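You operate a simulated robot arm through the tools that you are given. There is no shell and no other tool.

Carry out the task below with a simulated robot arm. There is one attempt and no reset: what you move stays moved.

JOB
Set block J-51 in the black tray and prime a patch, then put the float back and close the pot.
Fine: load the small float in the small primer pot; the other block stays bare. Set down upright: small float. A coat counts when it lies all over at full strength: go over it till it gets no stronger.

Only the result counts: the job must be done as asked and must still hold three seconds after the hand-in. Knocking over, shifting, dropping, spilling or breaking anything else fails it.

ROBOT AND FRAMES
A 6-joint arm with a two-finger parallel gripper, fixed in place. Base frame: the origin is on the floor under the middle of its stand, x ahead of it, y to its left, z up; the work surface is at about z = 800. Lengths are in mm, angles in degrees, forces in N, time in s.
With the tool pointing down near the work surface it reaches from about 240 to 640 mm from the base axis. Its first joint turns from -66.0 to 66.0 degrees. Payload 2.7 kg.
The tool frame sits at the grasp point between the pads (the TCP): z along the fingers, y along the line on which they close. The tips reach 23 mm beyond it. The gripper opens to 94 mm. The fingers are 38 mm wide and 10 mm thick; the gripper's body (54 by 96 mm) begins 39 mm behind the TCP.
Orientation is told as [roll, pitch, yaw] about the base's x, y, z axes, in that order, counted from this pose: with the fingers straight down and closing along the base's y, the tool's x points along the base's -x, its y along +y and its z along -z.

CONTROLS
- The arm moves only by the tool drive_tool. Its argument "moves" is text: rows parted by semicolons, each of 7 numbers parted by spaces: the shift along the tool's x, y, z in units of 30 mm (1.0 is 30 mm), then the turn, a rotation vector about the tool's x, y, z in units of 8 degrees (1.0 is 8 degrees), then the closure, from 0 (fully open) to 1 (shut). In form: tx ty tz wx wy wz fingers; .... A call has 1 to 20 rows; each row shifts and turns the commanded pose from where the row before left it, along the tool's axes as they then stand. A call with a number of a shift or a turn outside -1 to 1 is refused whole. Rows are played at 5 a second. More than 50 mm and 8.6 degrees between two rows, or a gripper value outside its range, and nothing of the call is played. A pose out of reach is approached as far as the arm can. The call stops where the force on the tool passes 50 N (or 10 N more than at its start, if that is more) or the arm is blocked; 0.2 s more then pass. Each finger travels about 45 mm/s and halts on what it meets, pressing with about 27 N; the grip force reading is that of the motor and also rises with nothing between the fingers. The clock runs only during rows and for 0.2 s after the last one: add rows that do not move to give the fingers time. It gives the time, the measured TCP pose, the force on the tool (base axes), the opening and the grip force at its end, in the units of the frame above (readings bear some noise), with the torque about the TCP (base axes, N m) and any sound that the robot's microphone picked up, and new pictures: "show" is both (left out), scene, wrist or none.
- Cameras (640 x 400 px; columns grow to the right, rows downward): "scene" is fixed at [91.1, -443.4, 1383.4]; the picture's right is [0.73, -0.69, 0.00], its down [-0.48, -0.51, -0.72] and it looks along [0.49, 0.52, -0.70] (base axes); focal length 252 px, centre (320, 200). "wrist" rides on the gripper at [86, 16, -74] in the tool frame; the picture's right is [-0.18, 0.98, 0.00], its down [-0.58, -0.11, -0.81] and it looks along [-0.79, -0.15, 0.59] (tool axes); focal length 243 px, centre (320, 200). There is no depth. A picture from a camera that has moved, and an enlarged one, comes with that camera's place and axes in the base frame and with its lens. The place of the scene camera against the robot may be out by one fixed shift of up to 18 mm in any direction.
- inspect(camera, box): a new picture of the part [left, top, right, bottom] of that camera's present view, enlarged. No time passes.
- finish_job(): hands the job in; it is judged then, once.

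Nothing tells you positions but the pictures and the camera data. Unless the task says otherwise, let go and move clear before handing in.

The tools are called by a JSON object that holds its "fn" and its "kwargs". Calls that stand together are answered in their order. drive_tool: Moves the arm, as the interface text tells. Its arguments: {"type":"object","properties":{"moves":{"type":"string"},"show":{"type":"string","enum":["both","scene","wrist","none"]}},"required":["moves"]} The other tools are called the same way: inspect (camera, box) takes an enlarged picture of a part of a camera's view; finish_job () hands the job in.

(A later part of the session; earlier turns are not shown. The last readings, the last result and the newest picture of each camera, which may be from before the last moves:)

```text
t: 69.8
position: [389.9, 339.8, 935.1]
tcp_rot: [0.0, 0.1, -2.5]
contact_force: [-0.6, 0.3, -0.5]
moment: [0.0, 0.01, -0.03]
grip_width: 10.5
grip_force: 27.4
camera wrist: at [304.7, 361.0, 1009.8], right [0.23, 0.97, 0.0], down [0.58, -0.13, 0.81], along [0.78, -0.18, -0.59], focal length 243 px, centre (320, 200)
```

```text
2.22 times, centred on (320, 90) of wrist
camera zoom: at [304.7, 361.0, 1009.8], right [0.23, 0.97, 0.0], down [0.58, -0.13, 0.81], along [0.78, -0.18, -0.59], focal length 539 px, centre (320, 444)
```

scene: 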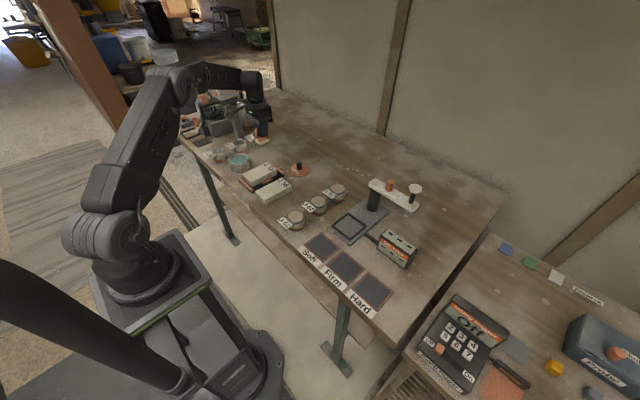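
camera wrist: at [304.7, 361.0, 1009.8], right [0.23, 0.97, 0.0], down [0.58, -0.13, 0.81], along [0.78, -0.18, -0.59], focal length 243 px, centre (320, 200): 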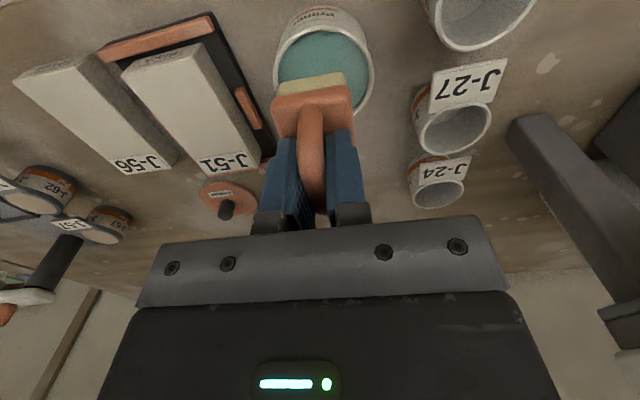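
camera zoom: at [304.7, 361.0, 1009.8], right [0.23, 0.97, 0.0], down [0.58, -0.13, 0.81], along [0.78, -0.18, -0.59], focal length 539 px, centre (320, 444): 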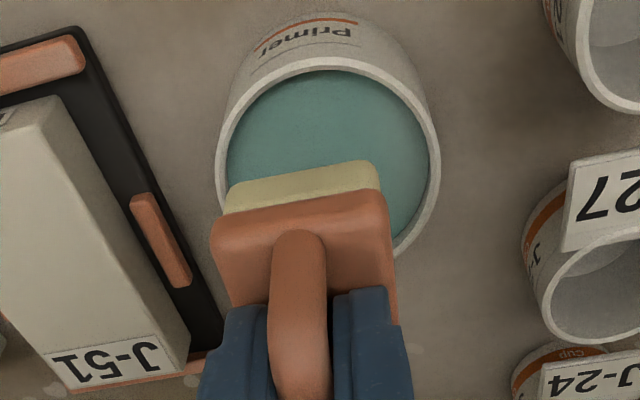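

The sponge still looks clean. I'll compare the pot position and look at the pot and sponge more closely.

{"fn": "inspect", "kwargs": {"camera": "scene", "box": [215, 130, 265, 175]}}

{"fn": "inspect", "kwargs": {"camera": "scene", "box": [228, 138, 248, 154]}}

{"fn": "drive_tool", "kwargs": {"moves": "0 0 0 0 0 0 0.95", "show": "none"}}

{"fn": "drive_tool", "kwargs": {"moves": "0 0 0 0 0 0 0.95", "show": "none"}}

```text
8.89 times, centred on (240, 152) of scene
camera zoom: at [91.1, -443.4, 1383.4], right [0.73, -0.69, 0.0], down [-0.48, -0.51, -0.72], along [0.49, 0.52, -0.7], focal length 2240 px, centre (1031, 622)
```

zoom: 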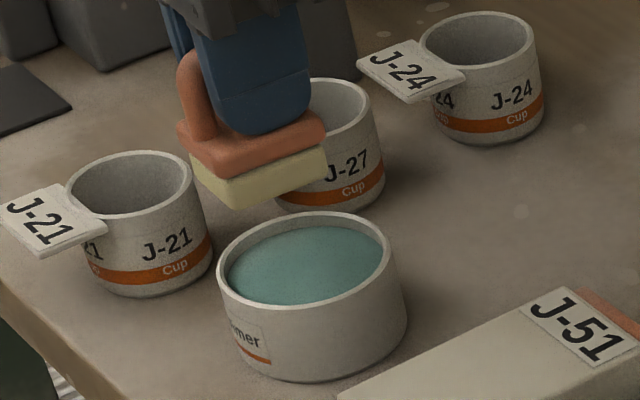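

```text
16.00 times, centred on (238, 146) of scene
camera zoom: at [91.1, -443.4, 1383.4], right [0.73, -0.69, 0.0], down [-0.48, -0.51, -0.72], along [0.49, 0.52, -0.7], focal length 4032 px, centre (1632, 1064)
```

zoom: 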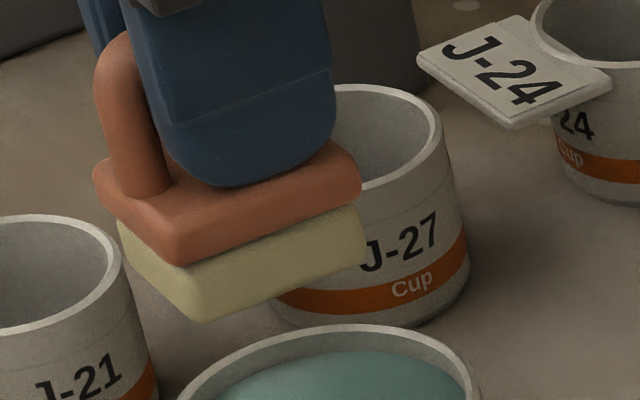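

```text
t: 70.2
position: [390.3, 341.5, 934.8]
tcp_rot: [0.1, 0.0, -2.5]
contact_force: [0.0, 0.2, -0.5]
moment: [0.03, 0.01, -0.01]
grip_width: 10.2
grip_force: 26.9
```

```text
t: 70.5
position: [390.7, 340.6, 935.9]
tcp_rot: [0.1, 0.2, -2.4]
contact_force: [-0.2, -1.1, -0.6]
moment: [0.01, 0.03, 0.0]
grip_width: 10.3
grip_force: 26.7
```

The contact was probably the sponge's corner on the pot rim (rim ≈ z 839), since the lid turned out to be a thick disc. I'll step aside in y for an unobstructed view and locate the pot precisely.

{"fn": "drive_tool", "kwargs": {"moves": "0 -0.8 0 0 0 0 0.95; 0 -0.8 0 0 0 0 0.95; 0 -0.8 0 0 0 0 0.95; 0 0 0 0 0 0 0.95; 0 0 0 0 0 0 0.95", "show": "wrist"}}

{"fn": "inspect", "kwargs": {"camera": "wrist", "box": [360, 0, 500, 120]}}

{"fn": "drive_tool", "kwargs": {"moves": "0 0 0 0 0 0 0.95", "show": "none"}}

{"fn": "drive_tool", "kwargs": {"moves": "0 0 0 0 0 0 0.95", "show": "none"}}

```text
t: 71.8
position: [387.4, 270.0, 936.4]
tcp_rot: [0.0, 0.1, -2.5]
contact_force: [-0.1, 0.4, -1.0]
moment: [0.04, -0.01, 0.0]
grip_width: 10.3
grip_force: 27.2
camera wrist: at [301.5, 290.1, 1010.9], right [0.23, 0.97, 0.0], down [0.58, -0.13, 0.81], along [0.78, -0.18, -0.59], focal length 243 px, centre (320, 200)
```

wrist: 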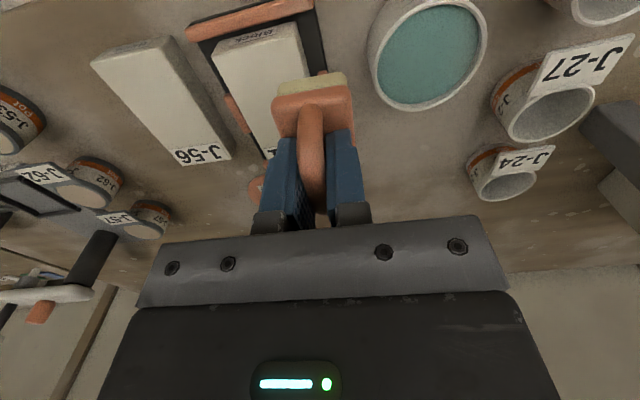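

```text
3.33 times, centred on (430, 60) of wrist
camera zoom: at [301.5, 290.1, 1010.9], right [0.23, 0.97, 0.0], down [0.58, -0.13, 0.81], along [0.78, -0.18, -0.59], focal length 809 px, centre (-47, 667)
```

zoom: 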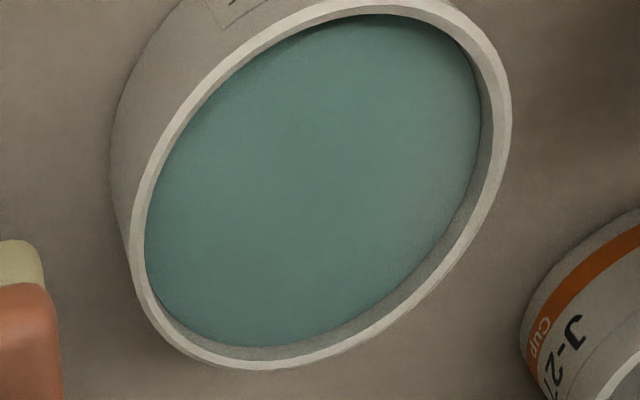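

```text
t: 72.2
position: [386.5, 268.9, 935.7]
tcp_rot: [0.1, 0.1, -2.5]
contact_force: [-0.1, 0.1, 0.1]
moment: [-0.01, 0.0, 0.01]
grip_width: 10.2
grip_force: 27.1
```

```text
t: 72.5
position: [387.8, 268.8, 934.9]
tcp_rot: [0.0, 0.1, -2.5]
contact_force: [-0.4, 0.1, -0.3]
moment: [0.01, 0.06, -0.02]
grip_width: 10.6
grip_force: 27.1
```

The pot's centre works out to about (393.5, 342), so the float had been ~3 mm too near. I'll re-centre and come down just above the rim to confirm the gaps.

{"fn": "drive_tool", "kwargs": {"moves": "-0.038 0.811 0 0 0 0 0.95; -0.038 0.811 0 0 0 0 0.95; -0.038 0.812 0 0 0 0 0.95; 0 0 0.6 0 0 0 0.95; 0 0 0.6 0 0 0 0.95; 0 0 0 0 0 0 0.95; 0 0 0 0 0 0 0.95", "show": "none"}}

{"fn": "inspect", "kwargs": {"camera": "wrist", "box": [260, 40, 380, 150]}}

{"fn": "inspect", "kwargs": {"camera": "scene", "box": [222, 135, 258, 170]}}

{"fn": "drive_tool", "kwargs": {"moves": "0 0 0 0 0 0 0.95", "show": "none"}}

```text
t: 74.2
position: [392.0, 343.4, 900.4]
tcp_rot: [0.1, 0.1, -2.5]
contact_force: [-0.1, -0.4, -0.4]
moment: [-0.02, -0.01, -0.04]
grip_width: 10.3
grip_force: 27.2
```

```text
3.64 times, centred on (320, 95) of wrist
camera zoom: at [307.0, 364.5, 975.0], right [0.23, 0.97, 0.0], down [0.58, -0.13, 0.81], along [0.78, -0.18, -0.59], focal length 882 px, centre (320, 582)
```

zoom: 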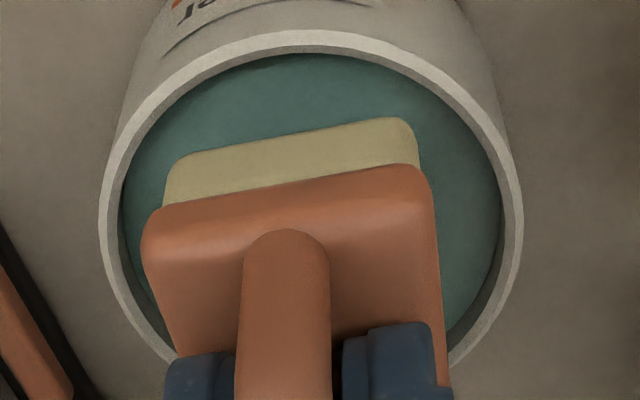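

```text
11.43 times, centred on (240, 152) of scene
camera zoom: at [91.1, -443.4, 1383.4], right [0.73, -0.69, 0.0], down [-0.48, -0.51, -0.72], along [0.49, 0.52, -0.7], focal length 2880 px, centre (1234, 743)
```

zoom: 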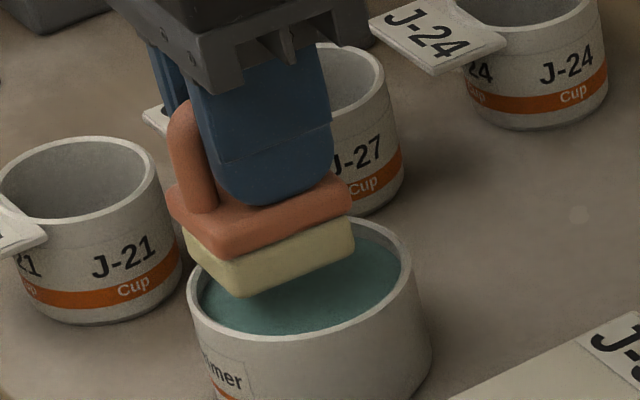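

```text
t: 74.5
position: [393.9, 344.8, 900.0]
tcp_rot: [0.1, 0.1, -2.5]
contact_force: [0.7, -0.4, 0.4]
moment: [-0.01, 0.02, 0.03]
grip_width: 10.2
grip_force: 26.9
```

Gaps say to shift ~1.8 mm forward and ~1.1 mm to -y. Then I'll dip in small steps while watching the force.

{"fn": "drive_tool", "kwargs": {"moves": "-0.06 -0.037 0 0 0 0 0.95; 0 0 0.15 0 0 0 0.95; 0 0 0.15 0 0 0 0.95; 0 0 0 0 0 0 0.95", "show": "none"}}

{"fn": "drive_tool", "kwargs": {"moves": "0 0 0.05 0 0 0 0.95; 0 0 0 0 0 0 0.95", "show": "none"}}

{"fn": "drive_tool", "kwargs": {"moves": "0 0 0.05 0 0 0 0.95; 0 0 0 0 0 0 0.95", "show": "none"}}

{"fn": "inspect", "kwargs": {"camera": "wrist", "box": [260, 40, 380, 150]}}

{"fn": "inspect", "kwargs": {"camera": "scene", "box": [222, 135, 258, 170]}}

```text
t: 75.5
position: [395.7, 343.2, 891.2]
tcp_rot: [0.0, 0.0, -2.5]
contact_force: [0.9, -0.6, 0.1]
moment: [-0.04, -0.03, 0.0]
grip_width: 10.6
grip_force: 26.7
```

```text
t: 76.2
position: [395.4, 342.2, 888.2]
tcp_rot: [0.0, 0.2, -2.5]
contact_force: [0.0, -0.2, -0.2]
moment: [-0.01, 0.0, -0.01]
grip_width: 10.5
grip_force: 27.0
```

```text
t: 76.8
position: [395.8, 342.4, 887.9]
tcp_rot: [0.2, 0.1, -2.5]
contact_force: [1.2, -0.3, 0.0]
moment: [-0.01, -0.06, -0.02]
grip_width: 10.5
grip_force: 27.2
```

```text
3.64 times, centred on (320, 95) of wrist
camera zoom: at [309.0, 363.0, 962.5], right [0.23, 0.97, 0.0], down [0.58, -0.13, 0.81], along [0.78, -0.18, -0.59], focal length 882 px, centre (320, 582)
```

zoom: 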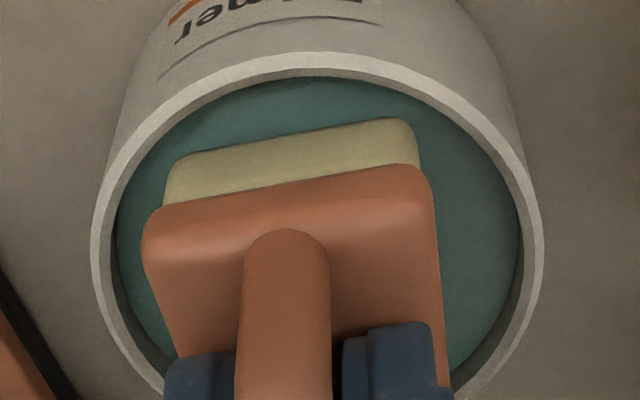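

```text
11.43 times, centred on (240, 152) of scene
camera zoom: at [91.1, -443.4, 1383.4], right [0.73, -0.69, 0.0], down [-0.48, -0.51, -0.72], along [0.49, 0.52, -0.7], focal length 2880 px, centre (1234, 743)
```

zoom: 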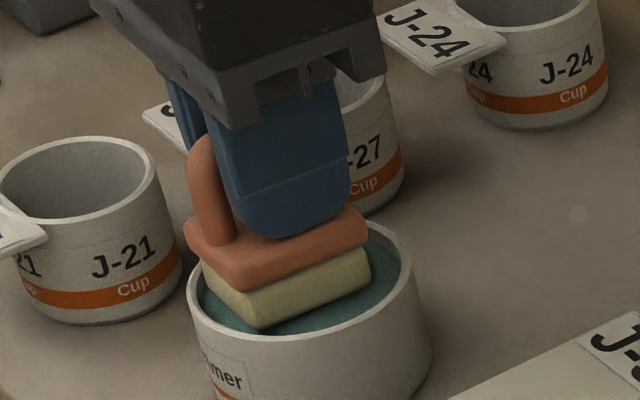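

No contact now at sponge bottom about z 834. Continuing down in small steps into the primer.

{"fn": "drive_tool", "kwargs": {"moves": "0 0 0.07 0 0 0 0.95; 0 0 0 0 0 0 0.95", "show": "none"}}

{"fn": "drive_tool", "kwargs": {"moves": "0 0 0.07 0 0 0 0.95; 0 0 0 0 0 0 0.95", "show": "none"}}

{"fn": "inspect", "kwargs": {"camera": "scene", "box": [222, 135, 258, 170]}}

{"fn": "inspect", "kwargs": {"camera": "wrist", "box": [260, 40, 380, 150]}}

```text
t: 77.3
position: [394.0, 341.8, 886.9]
tcp_rot: [0.0, 0.1, -2.4]
contact_force: [0.1, 0.1, 0.2]
moment: [-0.05, 0.02, 0.02]
grip_width: 10.4
grip_force: 27.3
```

```text
t: 78.0
position: [394.6, 342.0, 885.0]
tcp_rot: [0.1, -0.1, -2.4]
contact_force: [-2.4, -1.1, 10.9]
moment: [-0.06, -0.03, -0.02]
grip_width: 10.4
grip_force: 26.5
```

```text
11.43 times, centred on (240, 152) of scene
camera zoom: at [90.8, -443.5, 1383.4], right [0.73, -0.69, 0.0], down [-0.48, -0.51, -0.72], along [0.49, 0.52, -0.7], focal length 2880 px, centre (1234, 743)
```

zoom: 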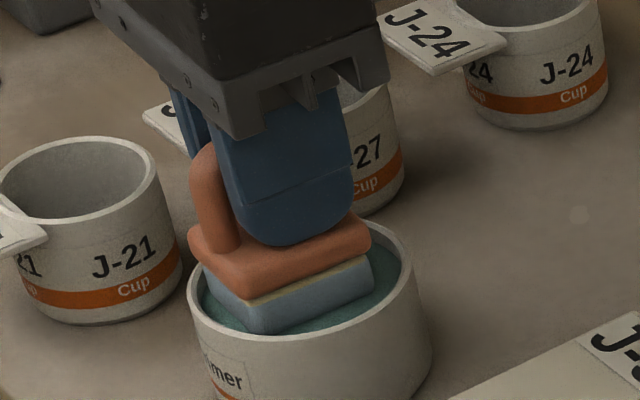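

```text
3.64 times, centred on (320, 95) of wrist
camera zoom: at [309.0, 362.3, 959.6], right [0.23, 0.97, 0.0], down [0.58, -0.14, 0.81], along [0.79, -0.18, -0.59], focal length 882 px, centre (320, 582)
```

zoom: 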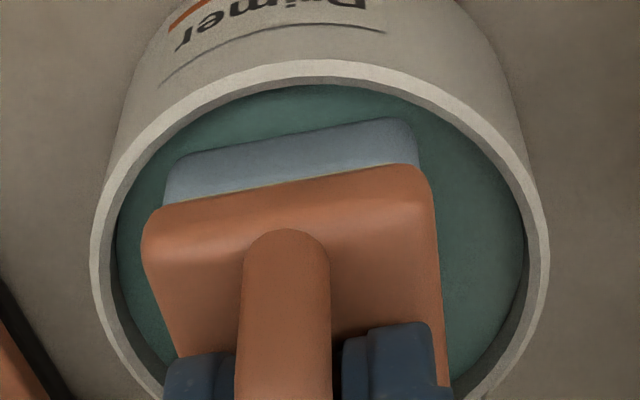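

The sponge has turned blue: it's loaded (contact 11 N, centred). I'll hold briefly, then lift out.

{"fn": "drive_tool", "kwargs": {"moves": "0 0 0 0 0 0 0.95; 0 0 0 0 0 0 0.95; 0 0 0 0 0 0 0.95; 0 0 -0.1 0 0 0 0.95; 0 0 -0.2 0 0 0 0.95; 0 0 -0.4 0 0 0 0.95; 0 0 -0.5 0 0 0 0.95; 0 0 -0.5 0 0 0 0.95; 0 0 0 0 0 0 0.95; 0 0 0 0 0 0 0.95", "show": "wrist"}}

{"fn": "inspect", "kwargs": {"camera": "scene", "box": [215, 115, 265, 170]}}

{"fn": "inspect", "kwargs": {"camera": "wrist", "box": [220, 0, 420, 180]}}

{"fn": "drive_tool", "kwargs": {"moves": "0 0 0 0 0 0 0.95", "show": "none"}}

{"fn": "drive_tool", "kwargs": {"moves": "0 0 0 0 0 0 0.95", "show": "none"}}

```text
t: 80.2
position: [395.7, 342.1, 934.5]
tcp_rot: [0.1, 0.0, -2.5]
contact_force: [-0.1, 0.8, -0.1]
moment: [0.01, 0.0, 0.01]
grip_width: 10.5
grip_force: 26.8
camera wrist: at [309.8, 362.4, 1009.4], right [0.23, 0.97, 0.0], down [0.58, -0.13, 0.81], along [0.78, -0.18, -0.59], focal length 243 px, centre (320, 200)
```

wrist: 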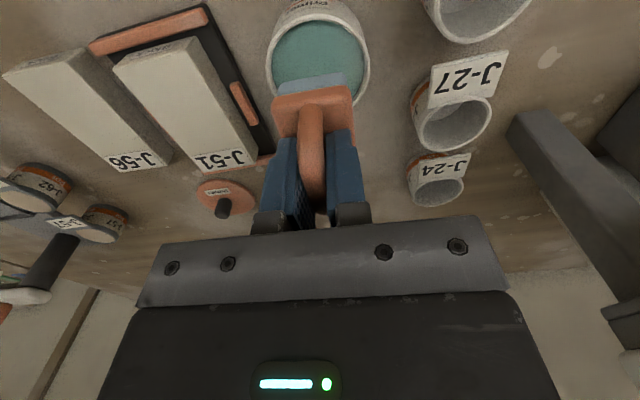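

```text
7.27 times, centred on (240, 142) of scene
camera zoom: at [91.1, -443.4, 1383.4], right [0.73, -0.69, 0.0], down [-0.48, -0.51, -0.72], along [0.49, 0.52, -0.7], focal length 1833 px, centre (902, 618)
```

zoom: 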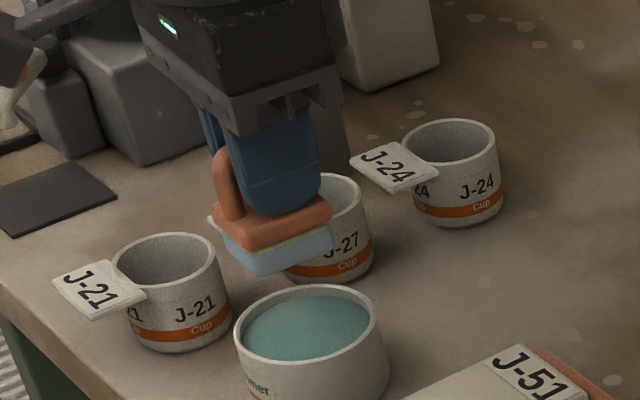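

```text
2.22 times, centred on (320, 90) of wrist
camera zoom: at [309.8, 362.4, 1009.4], right [0.23, 0.97, 0.0], down [0.58, -0.13, 0.81], along [0.78, -0.18, -0.59], focal length 539 px, centre (320, 444)
```

zoom: 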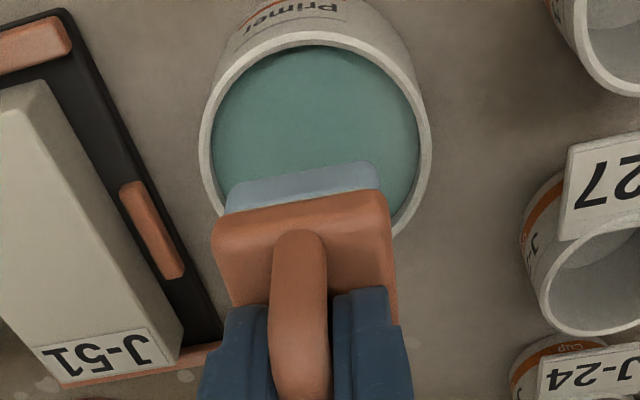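

```text
t: 80.5
position: [395.8, 341.6, 933.7]
tcp_rot: [0.1, 0.0, -2.4]
contact_force: [-0.8, 0.3, -0.8]
moment: [0.0, 0.0, 0.0]
grip_width: 10.2
grip_force: 27.4
```

```text
t: 81.0
position: [395.6, 342.2, 934.3]
tcp_rot: [0.1, 0.1, -2.4]
contact_force: [-0.3, -0.2, -1.1]
moment: [0.02, 0.02, -0.01]
grip_width: 10.4
grip_force: 27.1
```

Loaded and clean lift. Before wiping I'll measure J-51's exact position in the tray from here.

{"fn": "inspect", "kwargs": {"camera": "wrist", "box": [80, 0, 290, 180]}}

{"fn": "inspect", "kwargs": {"camera": "scene", "box": [230, 150, 294, 200]}}

```text
2.22 times, centred on (185, 90) of wrist
camera zoom: at [309.7, 362.4, 1009.3], right [0.23, 0.97, 0.0], down [0.58, -0.13, 0.81], along [0.78, -0.18, -0.59], focal length 539 px, centre (620, 444)
```

zoom: 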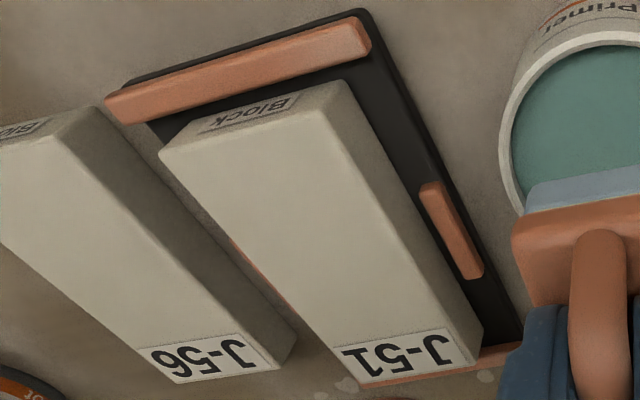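

```text
8.00 times, centred on (262, 175) of scene
camera zoom: at [91.1, -443.4, 1383.4], right [0.73, -0.69, 0.0], down [-0.48, -0.51, -0.72], along [0.49, 0.52, -0.7], focal length 2016 px, centre (784, 400)
```

zoom: 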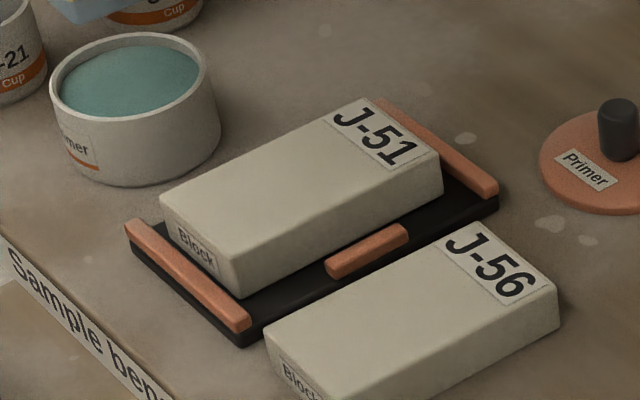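

{"fn": "inspect", "kwargs": {"camera": "wrist", "box": [120, 20, 200, 80]}}

{"fn": "inspect", "kwargs": {"camera": "wrist", "box": [180, 120, 260, 180]}}

```text
6.67 times, centred on (160, 50) of wrist
camera zoom: at [309.7, 362.4, 1009.3], right [0.23, 0.97, 0.0], down [0.58, -0.13, 0.81], along [0.78, -0.18, -0.59], focal length 1618 px, centre (1387, 1200)
```

zoom: 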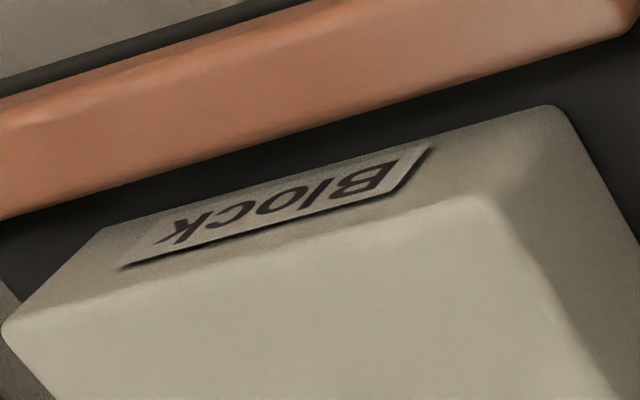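

```text
6.67 times, centred on (220, 150) of wrist
camera zoom: at [309.7, 362.4, 1009.3], right [0.23, 0.97, 0.0], down [0.58, -0.13, 0.81], along [0.78, -0.18, -0.59], focal length 1618 px, centre (987, 533)
```

zoom: 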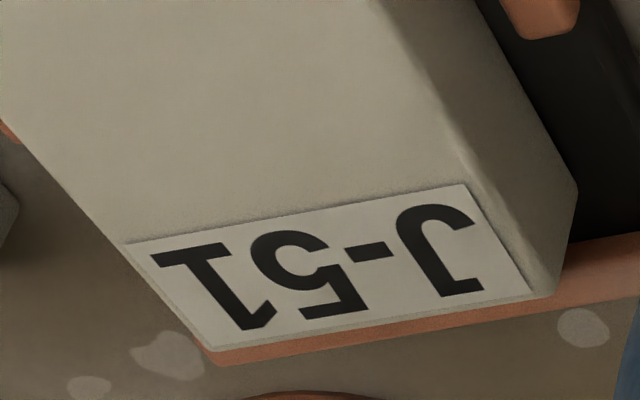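

J-51's centre is about (414, 228), yaw about -0.75°. I'll move the loaded float over its near +y corner region and lower to just above the top face (about z 833).

{"fn": "drive_tool", "kwargs": {"moves": "0.0825 -0.842 0 0 0 0 0.95; 0.0825 -0.842 0 0 0 0 0.95; 0.0825 -0.842 0 0 0 0 0.95; 0.0825 -0.842 0 0 0 -0.21 0.95; 0 0 0.5 0 0 0 0.95; 0 0 0.5 0 0 0 0.95; 0 0 0.35 0 0 0 0.95; 0 0 0 0 0 0 0.95", "show": "wrist"}}

{"fn": "inspect", "kwargs": {"camera": "scene", "box": [230, 140, 294, 195]}}

{"fn": "inspect", "kwargs": {"camera": "wrist", "box": [200, 0, 420, 180]}}

```text
t: 82.8
position: [381.7, 242.1, 894.7]
tcp_rot: [0.1, 0.0, -0.8]
contact_force: [0.9, 0.5, -1.0]
moment: [-0.02, 0.05, 0.06]
grip_width: 10.4
grip_force: 26.6
camera wrist: at [294.1, 259.2, 968.6], right [0.2, 0.98, 0.0], down [0.58, -0.12, 0.81], along [0.79, -0.16, -0.59], focal length 243 px, centre (320, 200)
```

wrist: 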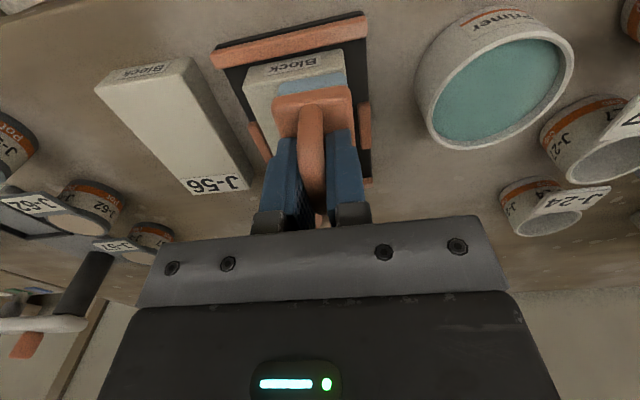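

```text
7.27 times, centred on (262, 168) of scene
camera zoom: at [91.1, -443.4, 1383.4], right [0.73, -0.69, 0.0], down [-0.48, -0.51, -0.72], along [0.49, 0.52, -0.7], focal length 1833 px, centre (742, 436)
```

zoom: 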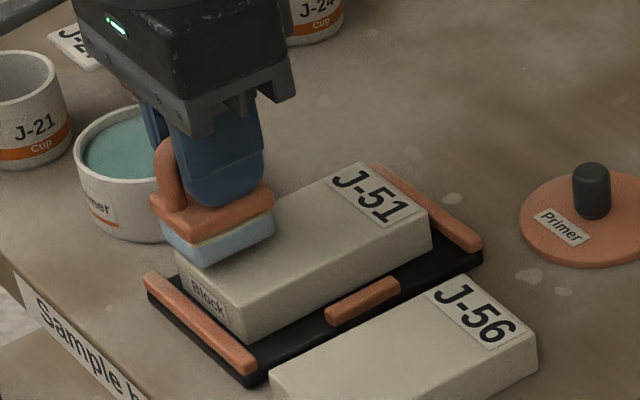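

```text
2.22 times, centred on (310, 90) of wrist
camera zoom: at [294.1, 259.2, 968.6], right [0.2, 0.98, 0.0], down [0.58, -0.12, 0.81], along [0.79, -0.16, -0.59], focal length 539 px, centre (342, 444)
```

zoom: 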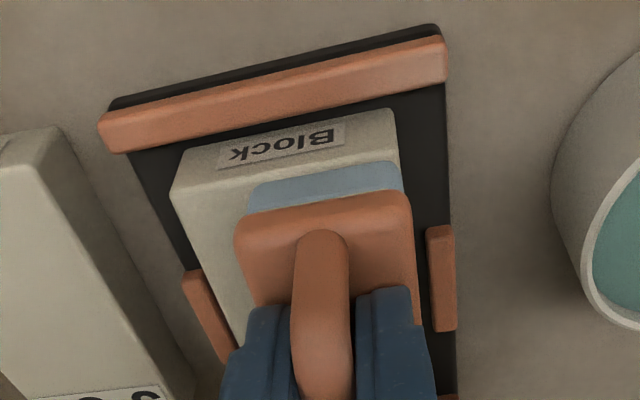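

Well placed. Creeping down to touch the block top.

{"fn": "drive_tool", "kwargs": {"moves": "0 0 0.15 0 0 0 0.95; 0 0 0.05 0 0 0 0.95; 0 0 0 0 0 0 0.95", "show": "none"}}

{"fn": "drive_tool", "kwargs": {"moves": "0 0 0.04 0 0 0 0.95; 0 0 0 0 0 0 0.95", "show": "none"}}

{"fn": "drive_tool", "kwargs": {"moves": "0 0 0.03 0 0 0 0.95; 0 0 0 0 0 0 0.95", "show": "none"}}

{"fn": "inspect", "kwargs": {"camera": "wrist", "box": [240, 30, 380, 140]}}

```text
t: 83.5
position: [381.1, 241.7, 888.2]
tcp_rot: [0.0, 0.0, -0.8]
contact_force: [-0.1, 0.0, -0.3]
moment: [0.05, -0.01, 0.0]
grip_width: 10.6
grip_force: 27.3
```

```text
t: 84.2
position: [380.5, 240.3, 887.2]
tcp_rot: [0.0, 0.1, -0.8]
contact_force: [0.3, 1.1, 0.4]
moment: [0.02, 0.02, 0.0]
grip_width: 10.8
grip_force: 26.8
```

```text
t: 84.8
position: [380.2, 240.9, 886.4]
tcp_rot: [0.1, 0.1, -0.8]
contact_force: [-2.3, 0.3, 2.4]
moment: [-0.01, 0.02, -0.02]
grip_width: 10.4
grip_force: 27.3
```

```text
3.64 times, centred on (310, 85) of wrist
camera zoom: at [294.2, 259.1, 960.8], right [0.2, 0.98, 0.0], down [0.58, -0.12, 0.81], along [0.79, -0.16, -0.59], focal length 882 px, centre (356, 618)
```

zoom: 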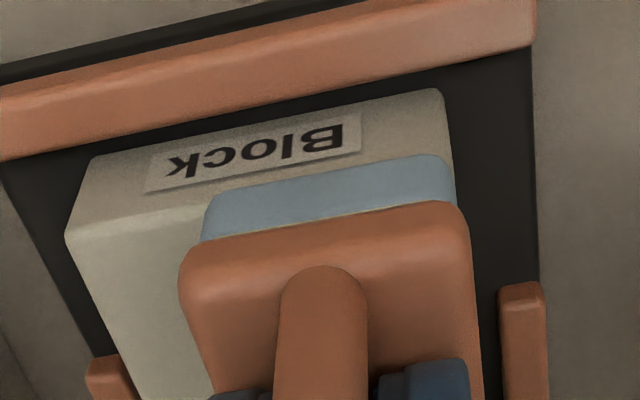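

Light contact (2.4 N), sponge flush with the block's near and +y edges. I'll make the first stroke forward along the block.

{"fn": "drive_tool", "kwargs": {"moves": "-0.1833 0 0.02 0 0 0 0.95; -0.1833 0 0 0 0 0 0.95; -0.1833 0 0 0 0 0 0.95; -0.1833 0 0 0 0 0 0.95; -0.1833 0 0 0 0 0 0.95; -0.1833 0 0 0 0 0 0.95; -0.1833 0 0 0 0 0 0.95; -0.1833 0 0 0 0 0 0.95; -0.1833 0 0 0 0 0 0.95; -0.1833 0 0 0 0 0 0.95; -0.1833 0 0 0 0 0 0.95; -0.1833 0 0 0 0 0 0.95; 0 0 0 0 0 0 0.95", "show": "wrist"}}

{"fn": "inspect", "kwargs": {"camera": "scene", "box": [230, 140, 294, 195]}}

{"fn": "inspect", "kwargs": {"camera": "wrist", "box": [200, 0, 420, 180]}}

```text
t: 87.5
position: [446.8, 240.5, 885.8]
tcp_rot: [0.0, -0.1, -0.8]
contact_force: [-7.0, -0.6, 21.7]
moment: [-0.07, 0.23, 0.0]
grip_width: 10.3
grip_force: 27.1
camera wrist: at [360.4, 258.4, 960.3], right [0.2, 0.98, 0.0], down [0.58, -0.12, 0.81], along [0.79, -0.16, -0.59], focal length 243 px, centre (320, 200)
```

wrist: 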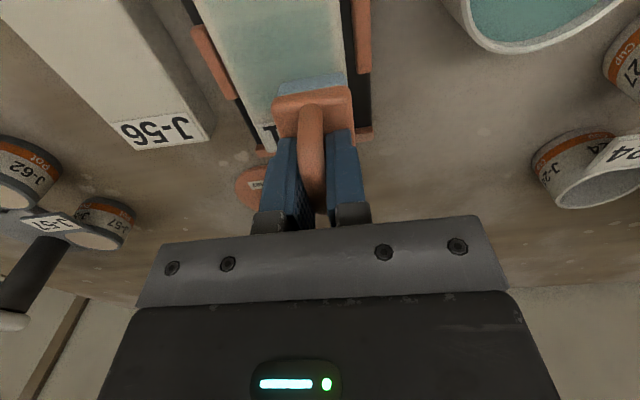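

```text
7.27 times, centred on (262, 168) of scene
camera zoom: at [90.6, -443.6, 1383.4], right [0.73, -0.69, 0.0], down [-0.48, -0.51, -0.72], along [0.49, 0.52, -0.7], focal length 1833 px, centre (742, 436)
```

zoom: 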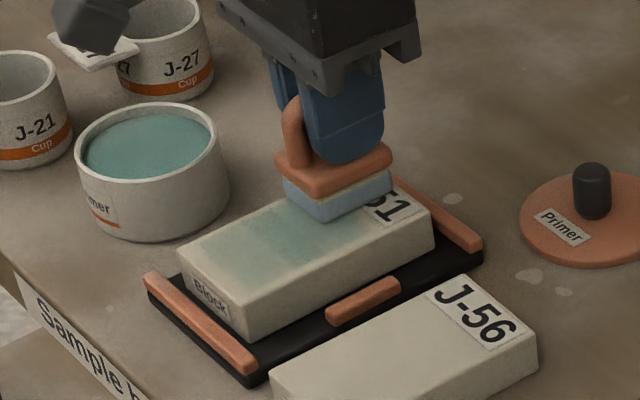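

```text
2.22 times, centred on (310, 90) of wrist
camera zoom: at [360.4, 258.4, 960.3], right [0.2, 0.98, 0.0], down [0.58, -0.12, 0.81], along [0.79, -0.16, -0.59], focal length 539 px, centre (342, 444)
```

zoom: 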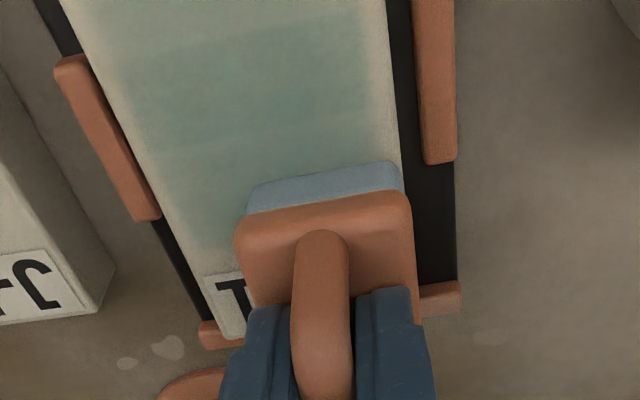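

The coat is going on (teal film visible). Pressure rose to 22 N, so I'll ease up, shift to the -y side, and stroke back.

{"fn": "drive_tool", "kwargs": {"moves": "0 0 -0.04 0 0 0 0.95; 0 -0.217 0 0 0 0 0.95; 0 -0.217 0 0 0 0 0.95; 0 -0.217 0 0 0 0 0.95; 0 -0.217 0 0 0 0 0.95; 0 0 0 0 0 0 0.95", "show": "none"}}

{"fn": "drive_tool", "kwargs": {"moves": "0.1833 0 0 0 0 0 0.95; 0.1833 0 0 0 0 0 0.95; 0.1833 0 0 0 0 0 0.95; 0.1833 0 0 0 0 0 0.95; 0.1833 0 0 0 0 0 0.95; 0.1833 0 0 0 0 0 0.95; 0.1833 0 0 0 0 0 0.95; 0.1833 0 0 0 0 0 0.95; 0.1833 0 0 0 0 0 0.95; 0.1833 0 0 0 0 0 0.95; 0.1833 0 0 0 0 0 0.95; 0.1833 0 0 0 0 0 0.95; 0 0 0 0 0 0 0.95", "show": "wrist"}}

{"fn": "inspect", "kwargs": {"camera": "scene", "box": [230, 140, 294, 195]}}

{"fn": "inspect", "kwargs": {"camera": "wrist", "box": [200, 0, 420, 180]}}

```text
t: 89.0
position: [445.5, 214.6, 885.6]
tcp_rot: [0.1, 0.1, -0.7]
contact_force: [0.1, 2.4, 4.2]
moment: [0.07, -0.09, 0.0]
grip_width: 10.5
grip_force: 26.9
```

```text
t: 91.8
position: [379.6, 214.5, 885.9]
tcp_rot: [-0.1, 0.1, -0.8]
contact_force: [-0.5, -0.2, -0.1]
moment: [-0.04, -0.02, 0.03]
grip_width: 10.6
grip_force: 26.8
camera wrist: at [293.6, 232.6, 960.9], right [0.2, 0.98, 0.0], down [0.58, -0.12, 0.81], along [0.79, -0.16, -0.59], focal length 243 px, centre (320, 200)
```

wrist: 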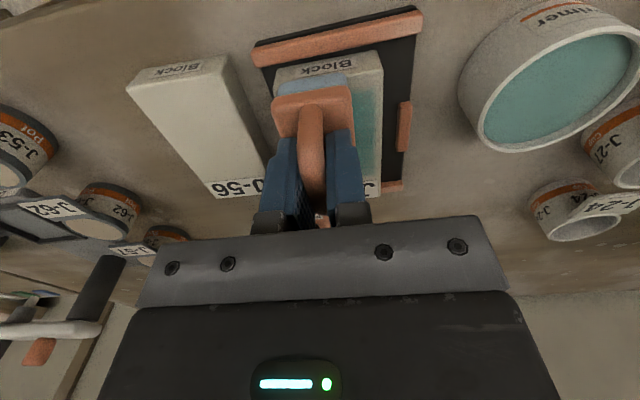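

```text
7.27 times, centred on (262, 168) of scene
camera zoom: at [91.1, -443.4, 1383.4], right [0.73, -0.69, 0.0], down [-0.48, -0.51, -0.72], along [0.49, 0.52, -0.7], focal length 1833 px, centre (742, 436)
```

zoom: 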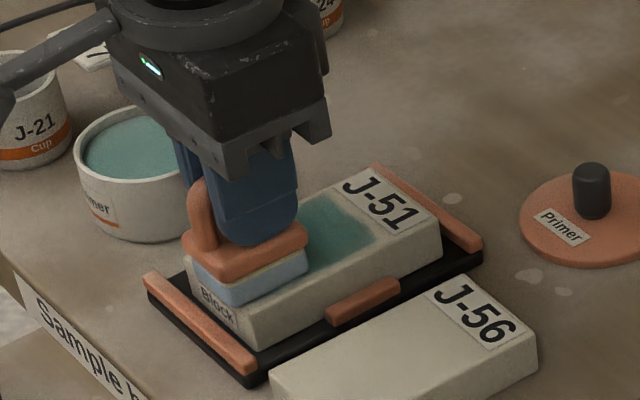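

```text
2.22 times, centred on (310, 90) of wrist
camera zoom: at [293.6, 232.6, 960.9], right [0.2, 0.98, 0.0], down [0.58, -0.12, 0.81], along [0.79, -0.16, -0.59], focal length 539 px, centre (342, 444)
```

zoom: 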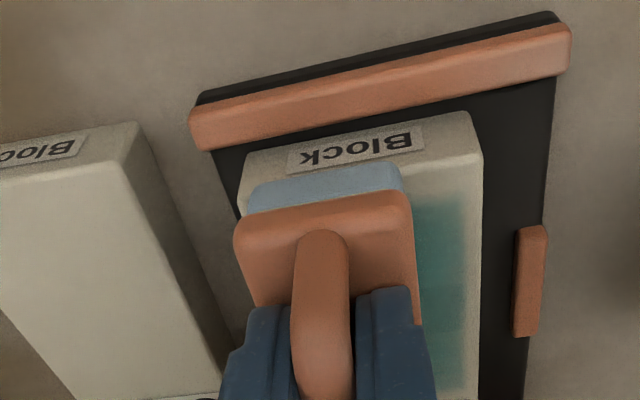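

The coat shows as a rectangular patch in the middle of the block and gets stronger with passes. I'll press slightly more and go over the -y side again, then the +y side.

{"fn": "drive_tool", "kwargs": {"moves": "0 0 0.05 0 0 0 0.95; 0 0 0 0 0 0 0.95", "show": "none"}}

{"fn": "drive_tool", "kwargs": {"moves": "-0.1833 0 0 0 0 0 0.95; -0.1833 0 0 0 0 0 0.95; -0.1833 0 0 0 0 0 0.95; -0.1833 0 0 0 0 0 0.95; -0.1833 0 0 0 0 0 0.95; -0.1833 0 0 0 0 0 0.95; -0.1833 0 0 0 0 0 0.95; -0.1833 0 0 0 0 0 0.95; -0.1833 0 -0.01 0 0 0 0.95; -0.1833 0 -0.01 0 0 0 0.95; -0.1833 0 -0.01 0 0 0 0.95; -0.1833 0 0 0 0 0 0.95; 0 0 0 0 0 0 0.95", "show": "none"}}

{"fn": "inspect", "kwargs": {"camera": "scene", "box": [230, 140, 294, 195]}}

{"fn": "inspect", "kwargs": {"camera": "wrist", "box": [200, 0, 420, 180]}}

```text
t: 92.3
position: [380.3, 214.9, 885.6]
tcp_rot: [0.1, 0.0, -0.9]
contact_force: [-6.6, -4.4, 17.3]
moment: [-0.15, 0.16, 0.01]
grip_width: 10.3
grip_force: 27.2
```

```text
t: 95.2
position: [445.4, 214.1, 886.2]
tcp_rot: [0.0, 0.2, -0.8]
contact_force: [-2.9, -1.1, 7.0]
moment: [-0.01, 0.03, 0.0]
grip_width: 10.4
grip_force: 26.4
```

```text
7.27 times, centred on (262, 168) of scene
camera zoom: at [90.9, -443.4, 1383.4], right [0.73, -0.69, 0.0], down [-0.48, -0.51, -0.72], along [0.49, 0.52, -0.7], focal length 1833 px, centre (742, 436)
```

zoom: 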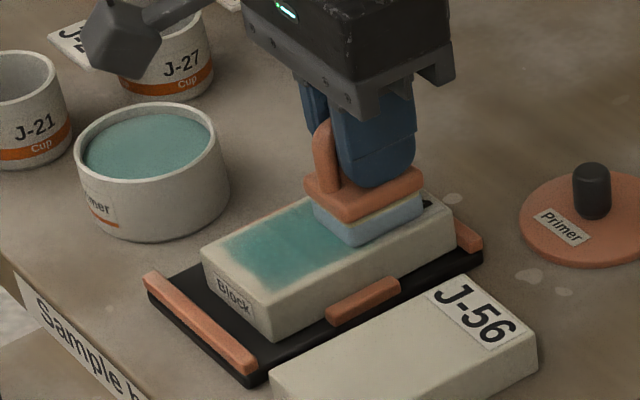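

```text
2.22 times, centred on (310, 90) of wrist
camera zoom: at [360.3, 231.8, 960.6], right [0.2, 0.98, 0.0], down [0.58, -0.12, 0.81], along [0.79, -0.16, -0.59], focal length 539 px, centre (342, 444)
```

zoom: 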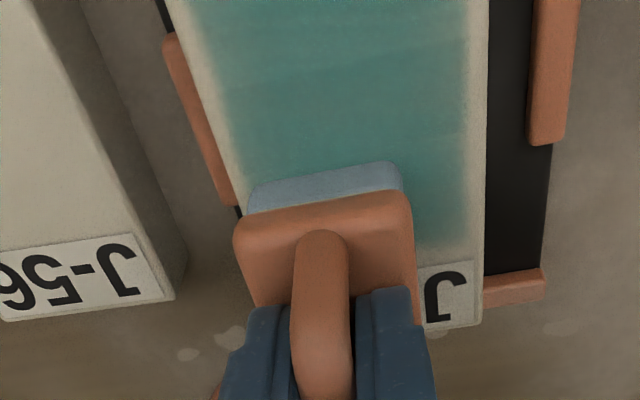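

The coat strengthens. Continuing: back along -y side, then across and over the +y side.

{"fn": "drive_tool", "kwargs": {"moves": "0.1833 0 0 0 0 0 0.95; 0.1833 0 0.005 0 0 0 0.95; 0.1833 0 0.005 0 0 0 0.95; 0.1833 0 0.005 0 0 0 0.95; 0.1833 0 0 0 0 0 0.95; 0.1833 0 0 0 0 0 0.95; 0.1833 0 0 0 0 0 0.95; 0.1833 0 0 0 0 0 0.95; 0.1833 0 0 0 0 0 0.95; 0.1833 0 0 0 0 0 0.95; 0.1833 0 0 0 0 0 0.95; 0 0 0 0 0 0 0.95", "show": "none"}}

{"fn": "drive_tool", "kwargs": {"moves": "0 0.217 0 0 0 0 0.95; 0 0.217 0 0 0 0 0.95; 0 0.217 0 0 0 0 0.95; 0 0.217 0 0 0 0 0.95; 0 0 0 0 0 0 0.95", "show": "none"}}

{"fn": "drive_tool", "kwargs": {"moves": "-0.1833 0 0 0 0 0 0.95; -0.1833 0 0 0 0 0 0.95; -0.1833 0 0 0 0 0 0.95; -0.1833 0 0 0 0 0 0.95; -0.1833 0 0 0 0 0 0.95; -0.1833 0 0 0 0 0 0.95; -0.1833 0 0 0 0 0 0.95; -0.1833 0 0 0 0 0 0.95; -0.1833 0 0 0 0 0 0.95; -0.1833 0 0 0 0 0 0.95; -0.1833 0 0 0 0 0 0.95; 0 0 0 0 0 0 0.95", "show": "wrist"}}

{"fn": "inspect", "kwargs": {"camera": "scene", "box": [230, 140, 294, 195]}}

{"fn": "inspect", "kwargs": {"camera": "wrist", "box": [200, 0, 420, 180]}}

```text
t: 97.8
position: [386.0, 214.5, 884.9]
tcp_rot: [0.1, 0.0, -0.8]
contact_force: [5.0, 0.3, 15.6]
moment: [0.03, -0.39, 0.03]
grip_width: 10.3
grip_force: 26.9
```

```text
t: 99.0
position: [386.4, 240.0, 885.8]
tcp_rot: [0.0, 0.2, -0.9]
contact_force: [0.8, -8.9, 20.3]
moment: [-0.27, -0.14, -0.03]
grip_width: 10.3
grip_force: 27.0
```

```text
t: 101.5
position: [447.9, 239.7, 885.8]
tcp_rot: [0.1, 0.0, -0.8]
contact_force: [-6.0, 0.3, 19.3]
moment: [-0.04, 0.34, -0.02]
grip_width: 10.3
grip_force: 26.6
camera wrist: at [361.1, 257.9, 960.2], right [0.2, 0.98, 0.0], down [0.58, -0.12, 0.81], along [0.79, -0.16, -0.59], focal length 243 px, centre (320, 200)
```

wrist: 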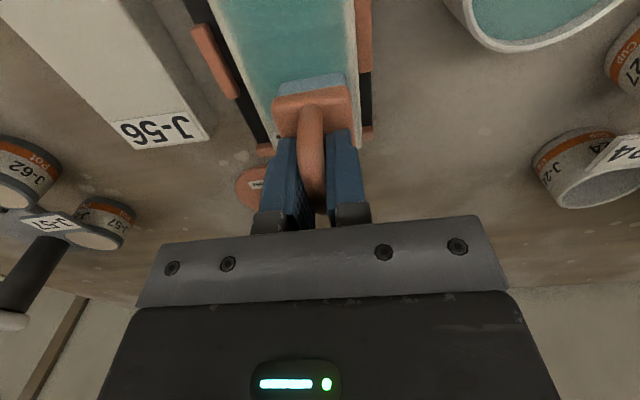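

```text
7.27 times, centred on (262, 168) of scene
camera zoom: at [90.6, -443.5, 1383.4], right [0.73, -0.69, 0.0], down [-0.48, -0.51, -0.72], along [0.49, 0.52, -0.7], focal length 1833 px, centre (742, 436)
```

zoom: 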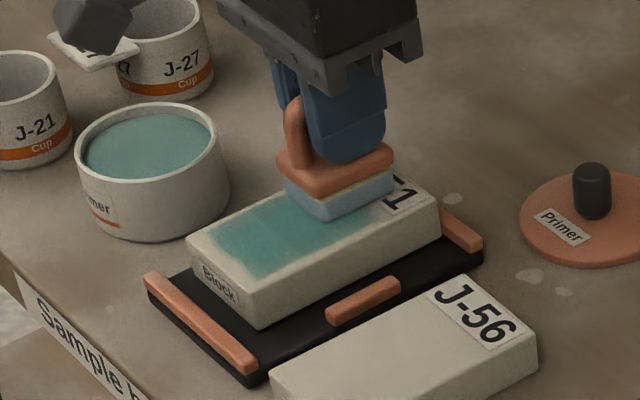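

```text
2.22 times, centred on (310, 90) of wrist
camera zoom: at [361.1, 257.9, 960.2], right [0.2, 0.98, 0.0], down [0.58, -0.12, 0.81], along [0.79, -0.16, -0.59], focal length 539 px, centre (342, 444)
```

zoom: 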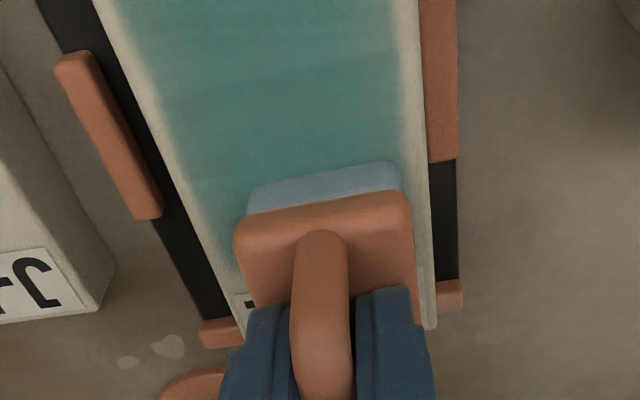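

I'll lift off and look at the whole coat unobstructed.

{"fn": "drive_tool", "kwargs": {"moves": "0 0 -0.3 0 0 0 0.95; 0 0 -0.8 0 0 0 0.95; 0 0.8 -0.8 0 0 0 0.95; 0 0.8 0 0 0 0 0.95; 0 0 0 0 0 0 0.95", "show": "wrist"}}

{"fn": "inspect", "kwargs": {"camera": "scene", "box": [240, 155, 288, 192]}}

{"fn": "inspect", "kwargs": {"camera": "wrist", "box": [100, 0, 300, 160]}}

```text
t: 102.8
position: [446.8, 288.7, 940.5]
tcp_rot: [0.0, 0.1, -0.9]
contact_force: [0.0, 0.4, 0.2]
moment: [-0.02, 0.03, 0.01]
grip_width: 9.9
grip_force: 27.3
camera wrist: at [360.9, 306.2, 1015.8], right [0.2, 0.98, 0.0], down [0.58, -0.12, 0.81], along [0.79, -0.16, -0.59], focal length 243 px, centre (320, 200)
```

wrist: 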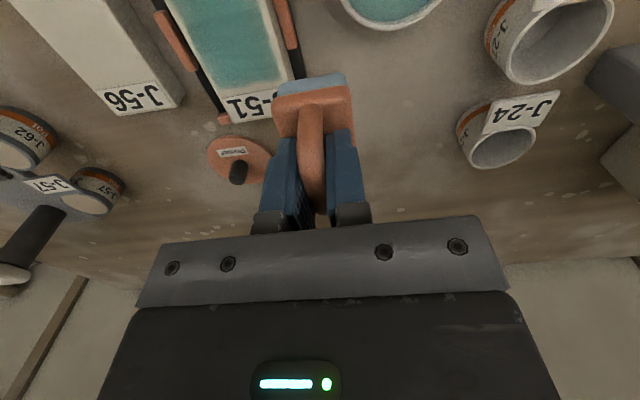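

```text
10.81 times, centred on (264, 174) of scene
camera zoom: at [91.1, -443.4, 1383.4], right [0.73, -0.69, 0.0], down [-0.48, -0.51, -0.72], along [0.49, 0.52, -0.7], focal length 2724 px, centre (925, 486)
```

zoom: 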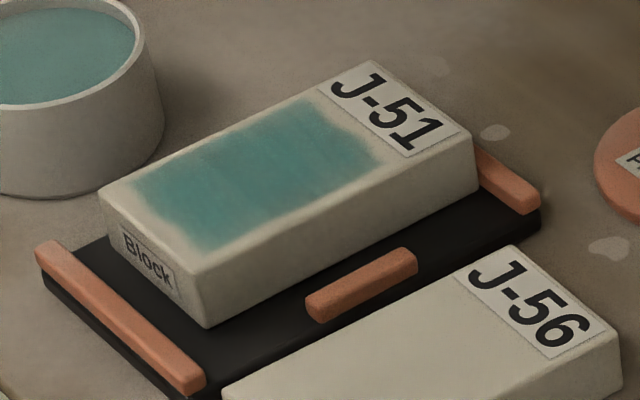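

```text
2.50 times, centred on (200, 80) of wrist
camera zoom: at [360.9, 306.2, 1015.8], right [0.2, 0.98, 0.0], down [0.58, -0.12, 0.81], along [0.79, -0.16, -0.59], focal length 606 px, centre (620, 500)
```

zoom: 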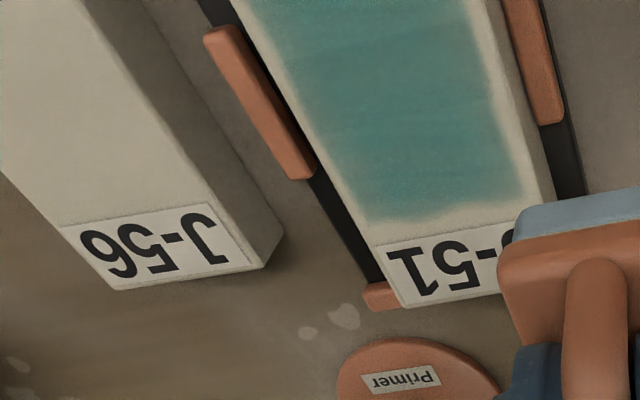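

The patch is a fixed rectangle between the label and the near end; colour is fairly even but lighter toward its edges. I'll reload the float in the pot and continue.

{"fn": "drive_tool", "kwargs": {"moves": "0.433 0.4375 0 0 0 0 0.95; 0.433 0.4375 0 0 0 0 0.95; 0.433 0.4375 0 0 0 0 0.95; 0.433 0.4375 0 0 0 0 0.95; 0 0 0.6 0 0 0 0.95; 0 0 0.6 0 0 0 0.95; 0 0 0 0 0 0 0.95; 0 0 0 0 0 0 0.95", "show": "none"}}

{"fn": "drive_tool", "kwargs": {"moves": "0 0 0 0 0 0 0.95", "show": "none"}}

{"fn": "drive_tool", "kwargs": {"moves": "0 0 0 0 0 0 0.95", "show": "none"}}

{"fn": "inspect", "kwargs": {"camera": "wrist", "box": [260, 40, 380, 150]}}

{"fn": "inspect", "kwargs": {"camera": "scene", "box": [222, 135, 258, 170]}}

```text
t: 104.5
position: [396.7, 340.8, 906.7]
tcp_rot: [0.1, 0.1, -0.7]
contact_force: [-0.1, -0.1, -0.9]
moment: [0.04, -0.02, -0.01]
grip_width: 10.4
grip_force: 27.2
```

```text
t: 105.0
position: [396.6, 341.1, 907.0]
tcp_rot: [0.1, 0.0, -0.8]
contact_force: [-0.1, -0.2, -0.8]
moment: [0.0, -0.01, 0.01]
grip_width: 10.6
grip_force: 26.9
```

```text
t: 105.3
position: [395.6, 340.8, 906.2]
tcp_rot: [0.1, 0.0, -0.8]
contact_force: [0.0, 0.8, 0.1]
moment: [-0.02, 0.0, 0.0]
grip_width: 10.4
grip_force: 27.6
```

```text
3.64 times, centred on (320, 95) of wrist
camera zoom: at [309.3, 359.2, 981.5], right [0.2, 0.98, 0.0], down [0.58, -0.12, 0.81], along [0.79, -0.16, -0.59], focal length 882 px, centre (320, 582)
```

zoom: 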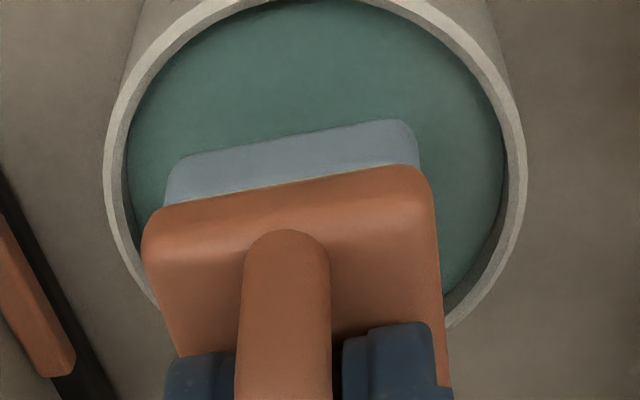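

```text
11.43 times, centred on (240, 152) of scene
camera zoom: at [91.1, -443.4, 1383.4], right [0.73, -0.69, 0.0], down [-0.48, -0.51, -0.72], along [0.49, 0.52, -0.7], focal length 2880 px, centre (1234, 743)
```

zoom: 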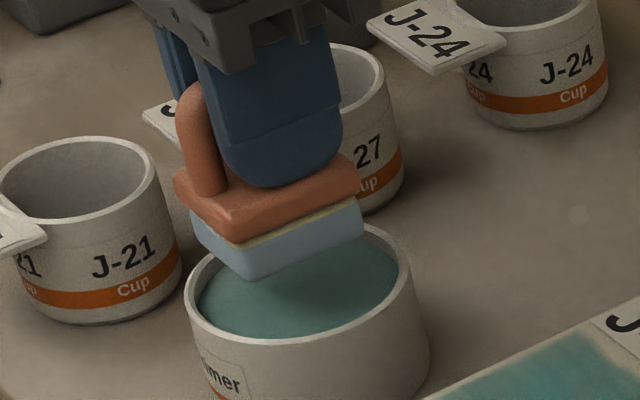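

{"fn": "drive_tool", "kwargs": {"moves": "0.02 0.033 0.25 0 0 0 0.95; 0 0 0.2 0 0 0 0.95; 0 0 0.1 0 0 0 0.95; 0 0 0 0 0 0 0.95", "show": "none"}}

{"fn": "drive_tool", "kwargs": {"moves": "0 0 0.07 0 0 0 0.95; 0 0 0.05 0 0 0 0.95; 0 0 0 0 0 0 0.95", "show": "none"}}

{"fn": "drive_tool", "kwargs": {"moves": "0 0 0.04 0 0 0 0.95; 0 0 0 0 0 0 0.95", "show": "none"}}

```text
t: 106.3
position: [396.1, 343.0, 889.6]
tcp_rot: [0.1, 0.1, -0.9]
contact_force: [0.2, 0.9, -1.1]
moment: [-0.01, 0.01, 0.03]
grip_width: 10.6
grip_force: 27.3
```

```text
t: 107.2
position: [396.0, 342.9, 886.3]
tcp_rot: [0.2, 0.1, -0.8]
contact_force: [-0.8, 0.3, -0.3]
moment: [0.01, -0.02, 0.0]
grip_width: 10.5
grip_force: 27.5
```

```text
t: 107.8
position: [395.3, 341.9, 885.7]
tcp_rot: [0.1, 0.1, -0.7]
contact_force: [-0.8, 0.7, -0.5]
moment: [0.0, 0.0, -0.01]
grip_width: 10.6
grip_force: 26.7
```

{"fn": "drive_tool", "kwargs": {"moves": "0 0 0.05 0 0 0 0.95; 0 0 0 0 0 0 0.95", "show": "none"}}

{"fn": "inspect", "kwargs": {"camera": "scene", "box": [222, 135, 258, 170]}}

```text
t: 108.3
position: [396.2, 341.2, 885.3]
tcp_rot: [0.2, 0.1, -0.7]
contact_force: [-3.4, -3.2, 12.8]
moment: [-0.13, 0.16, 0.0]
grip_width: 10.6
grip_force: 27.4
```

```text
11.43 times, centred on (240, 152) of scene
camera zoom: at [90.8, -443.6, 1383.4], right [0.73, -0.69, 0.0], down [-0.48, -0.51, -0.72], along [0.49, 0.52, -0.7], focal length 2880 px, centre (1234, 743)
```

zoom: 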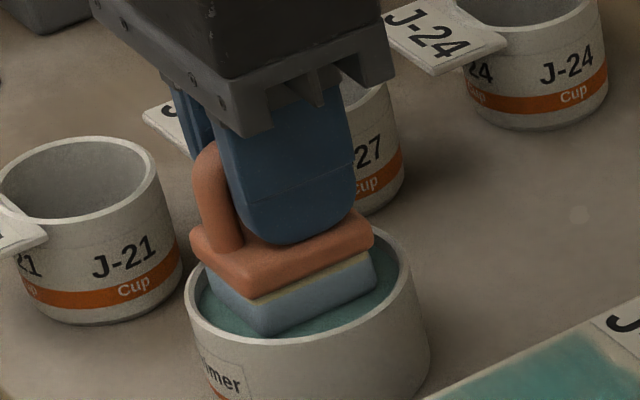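

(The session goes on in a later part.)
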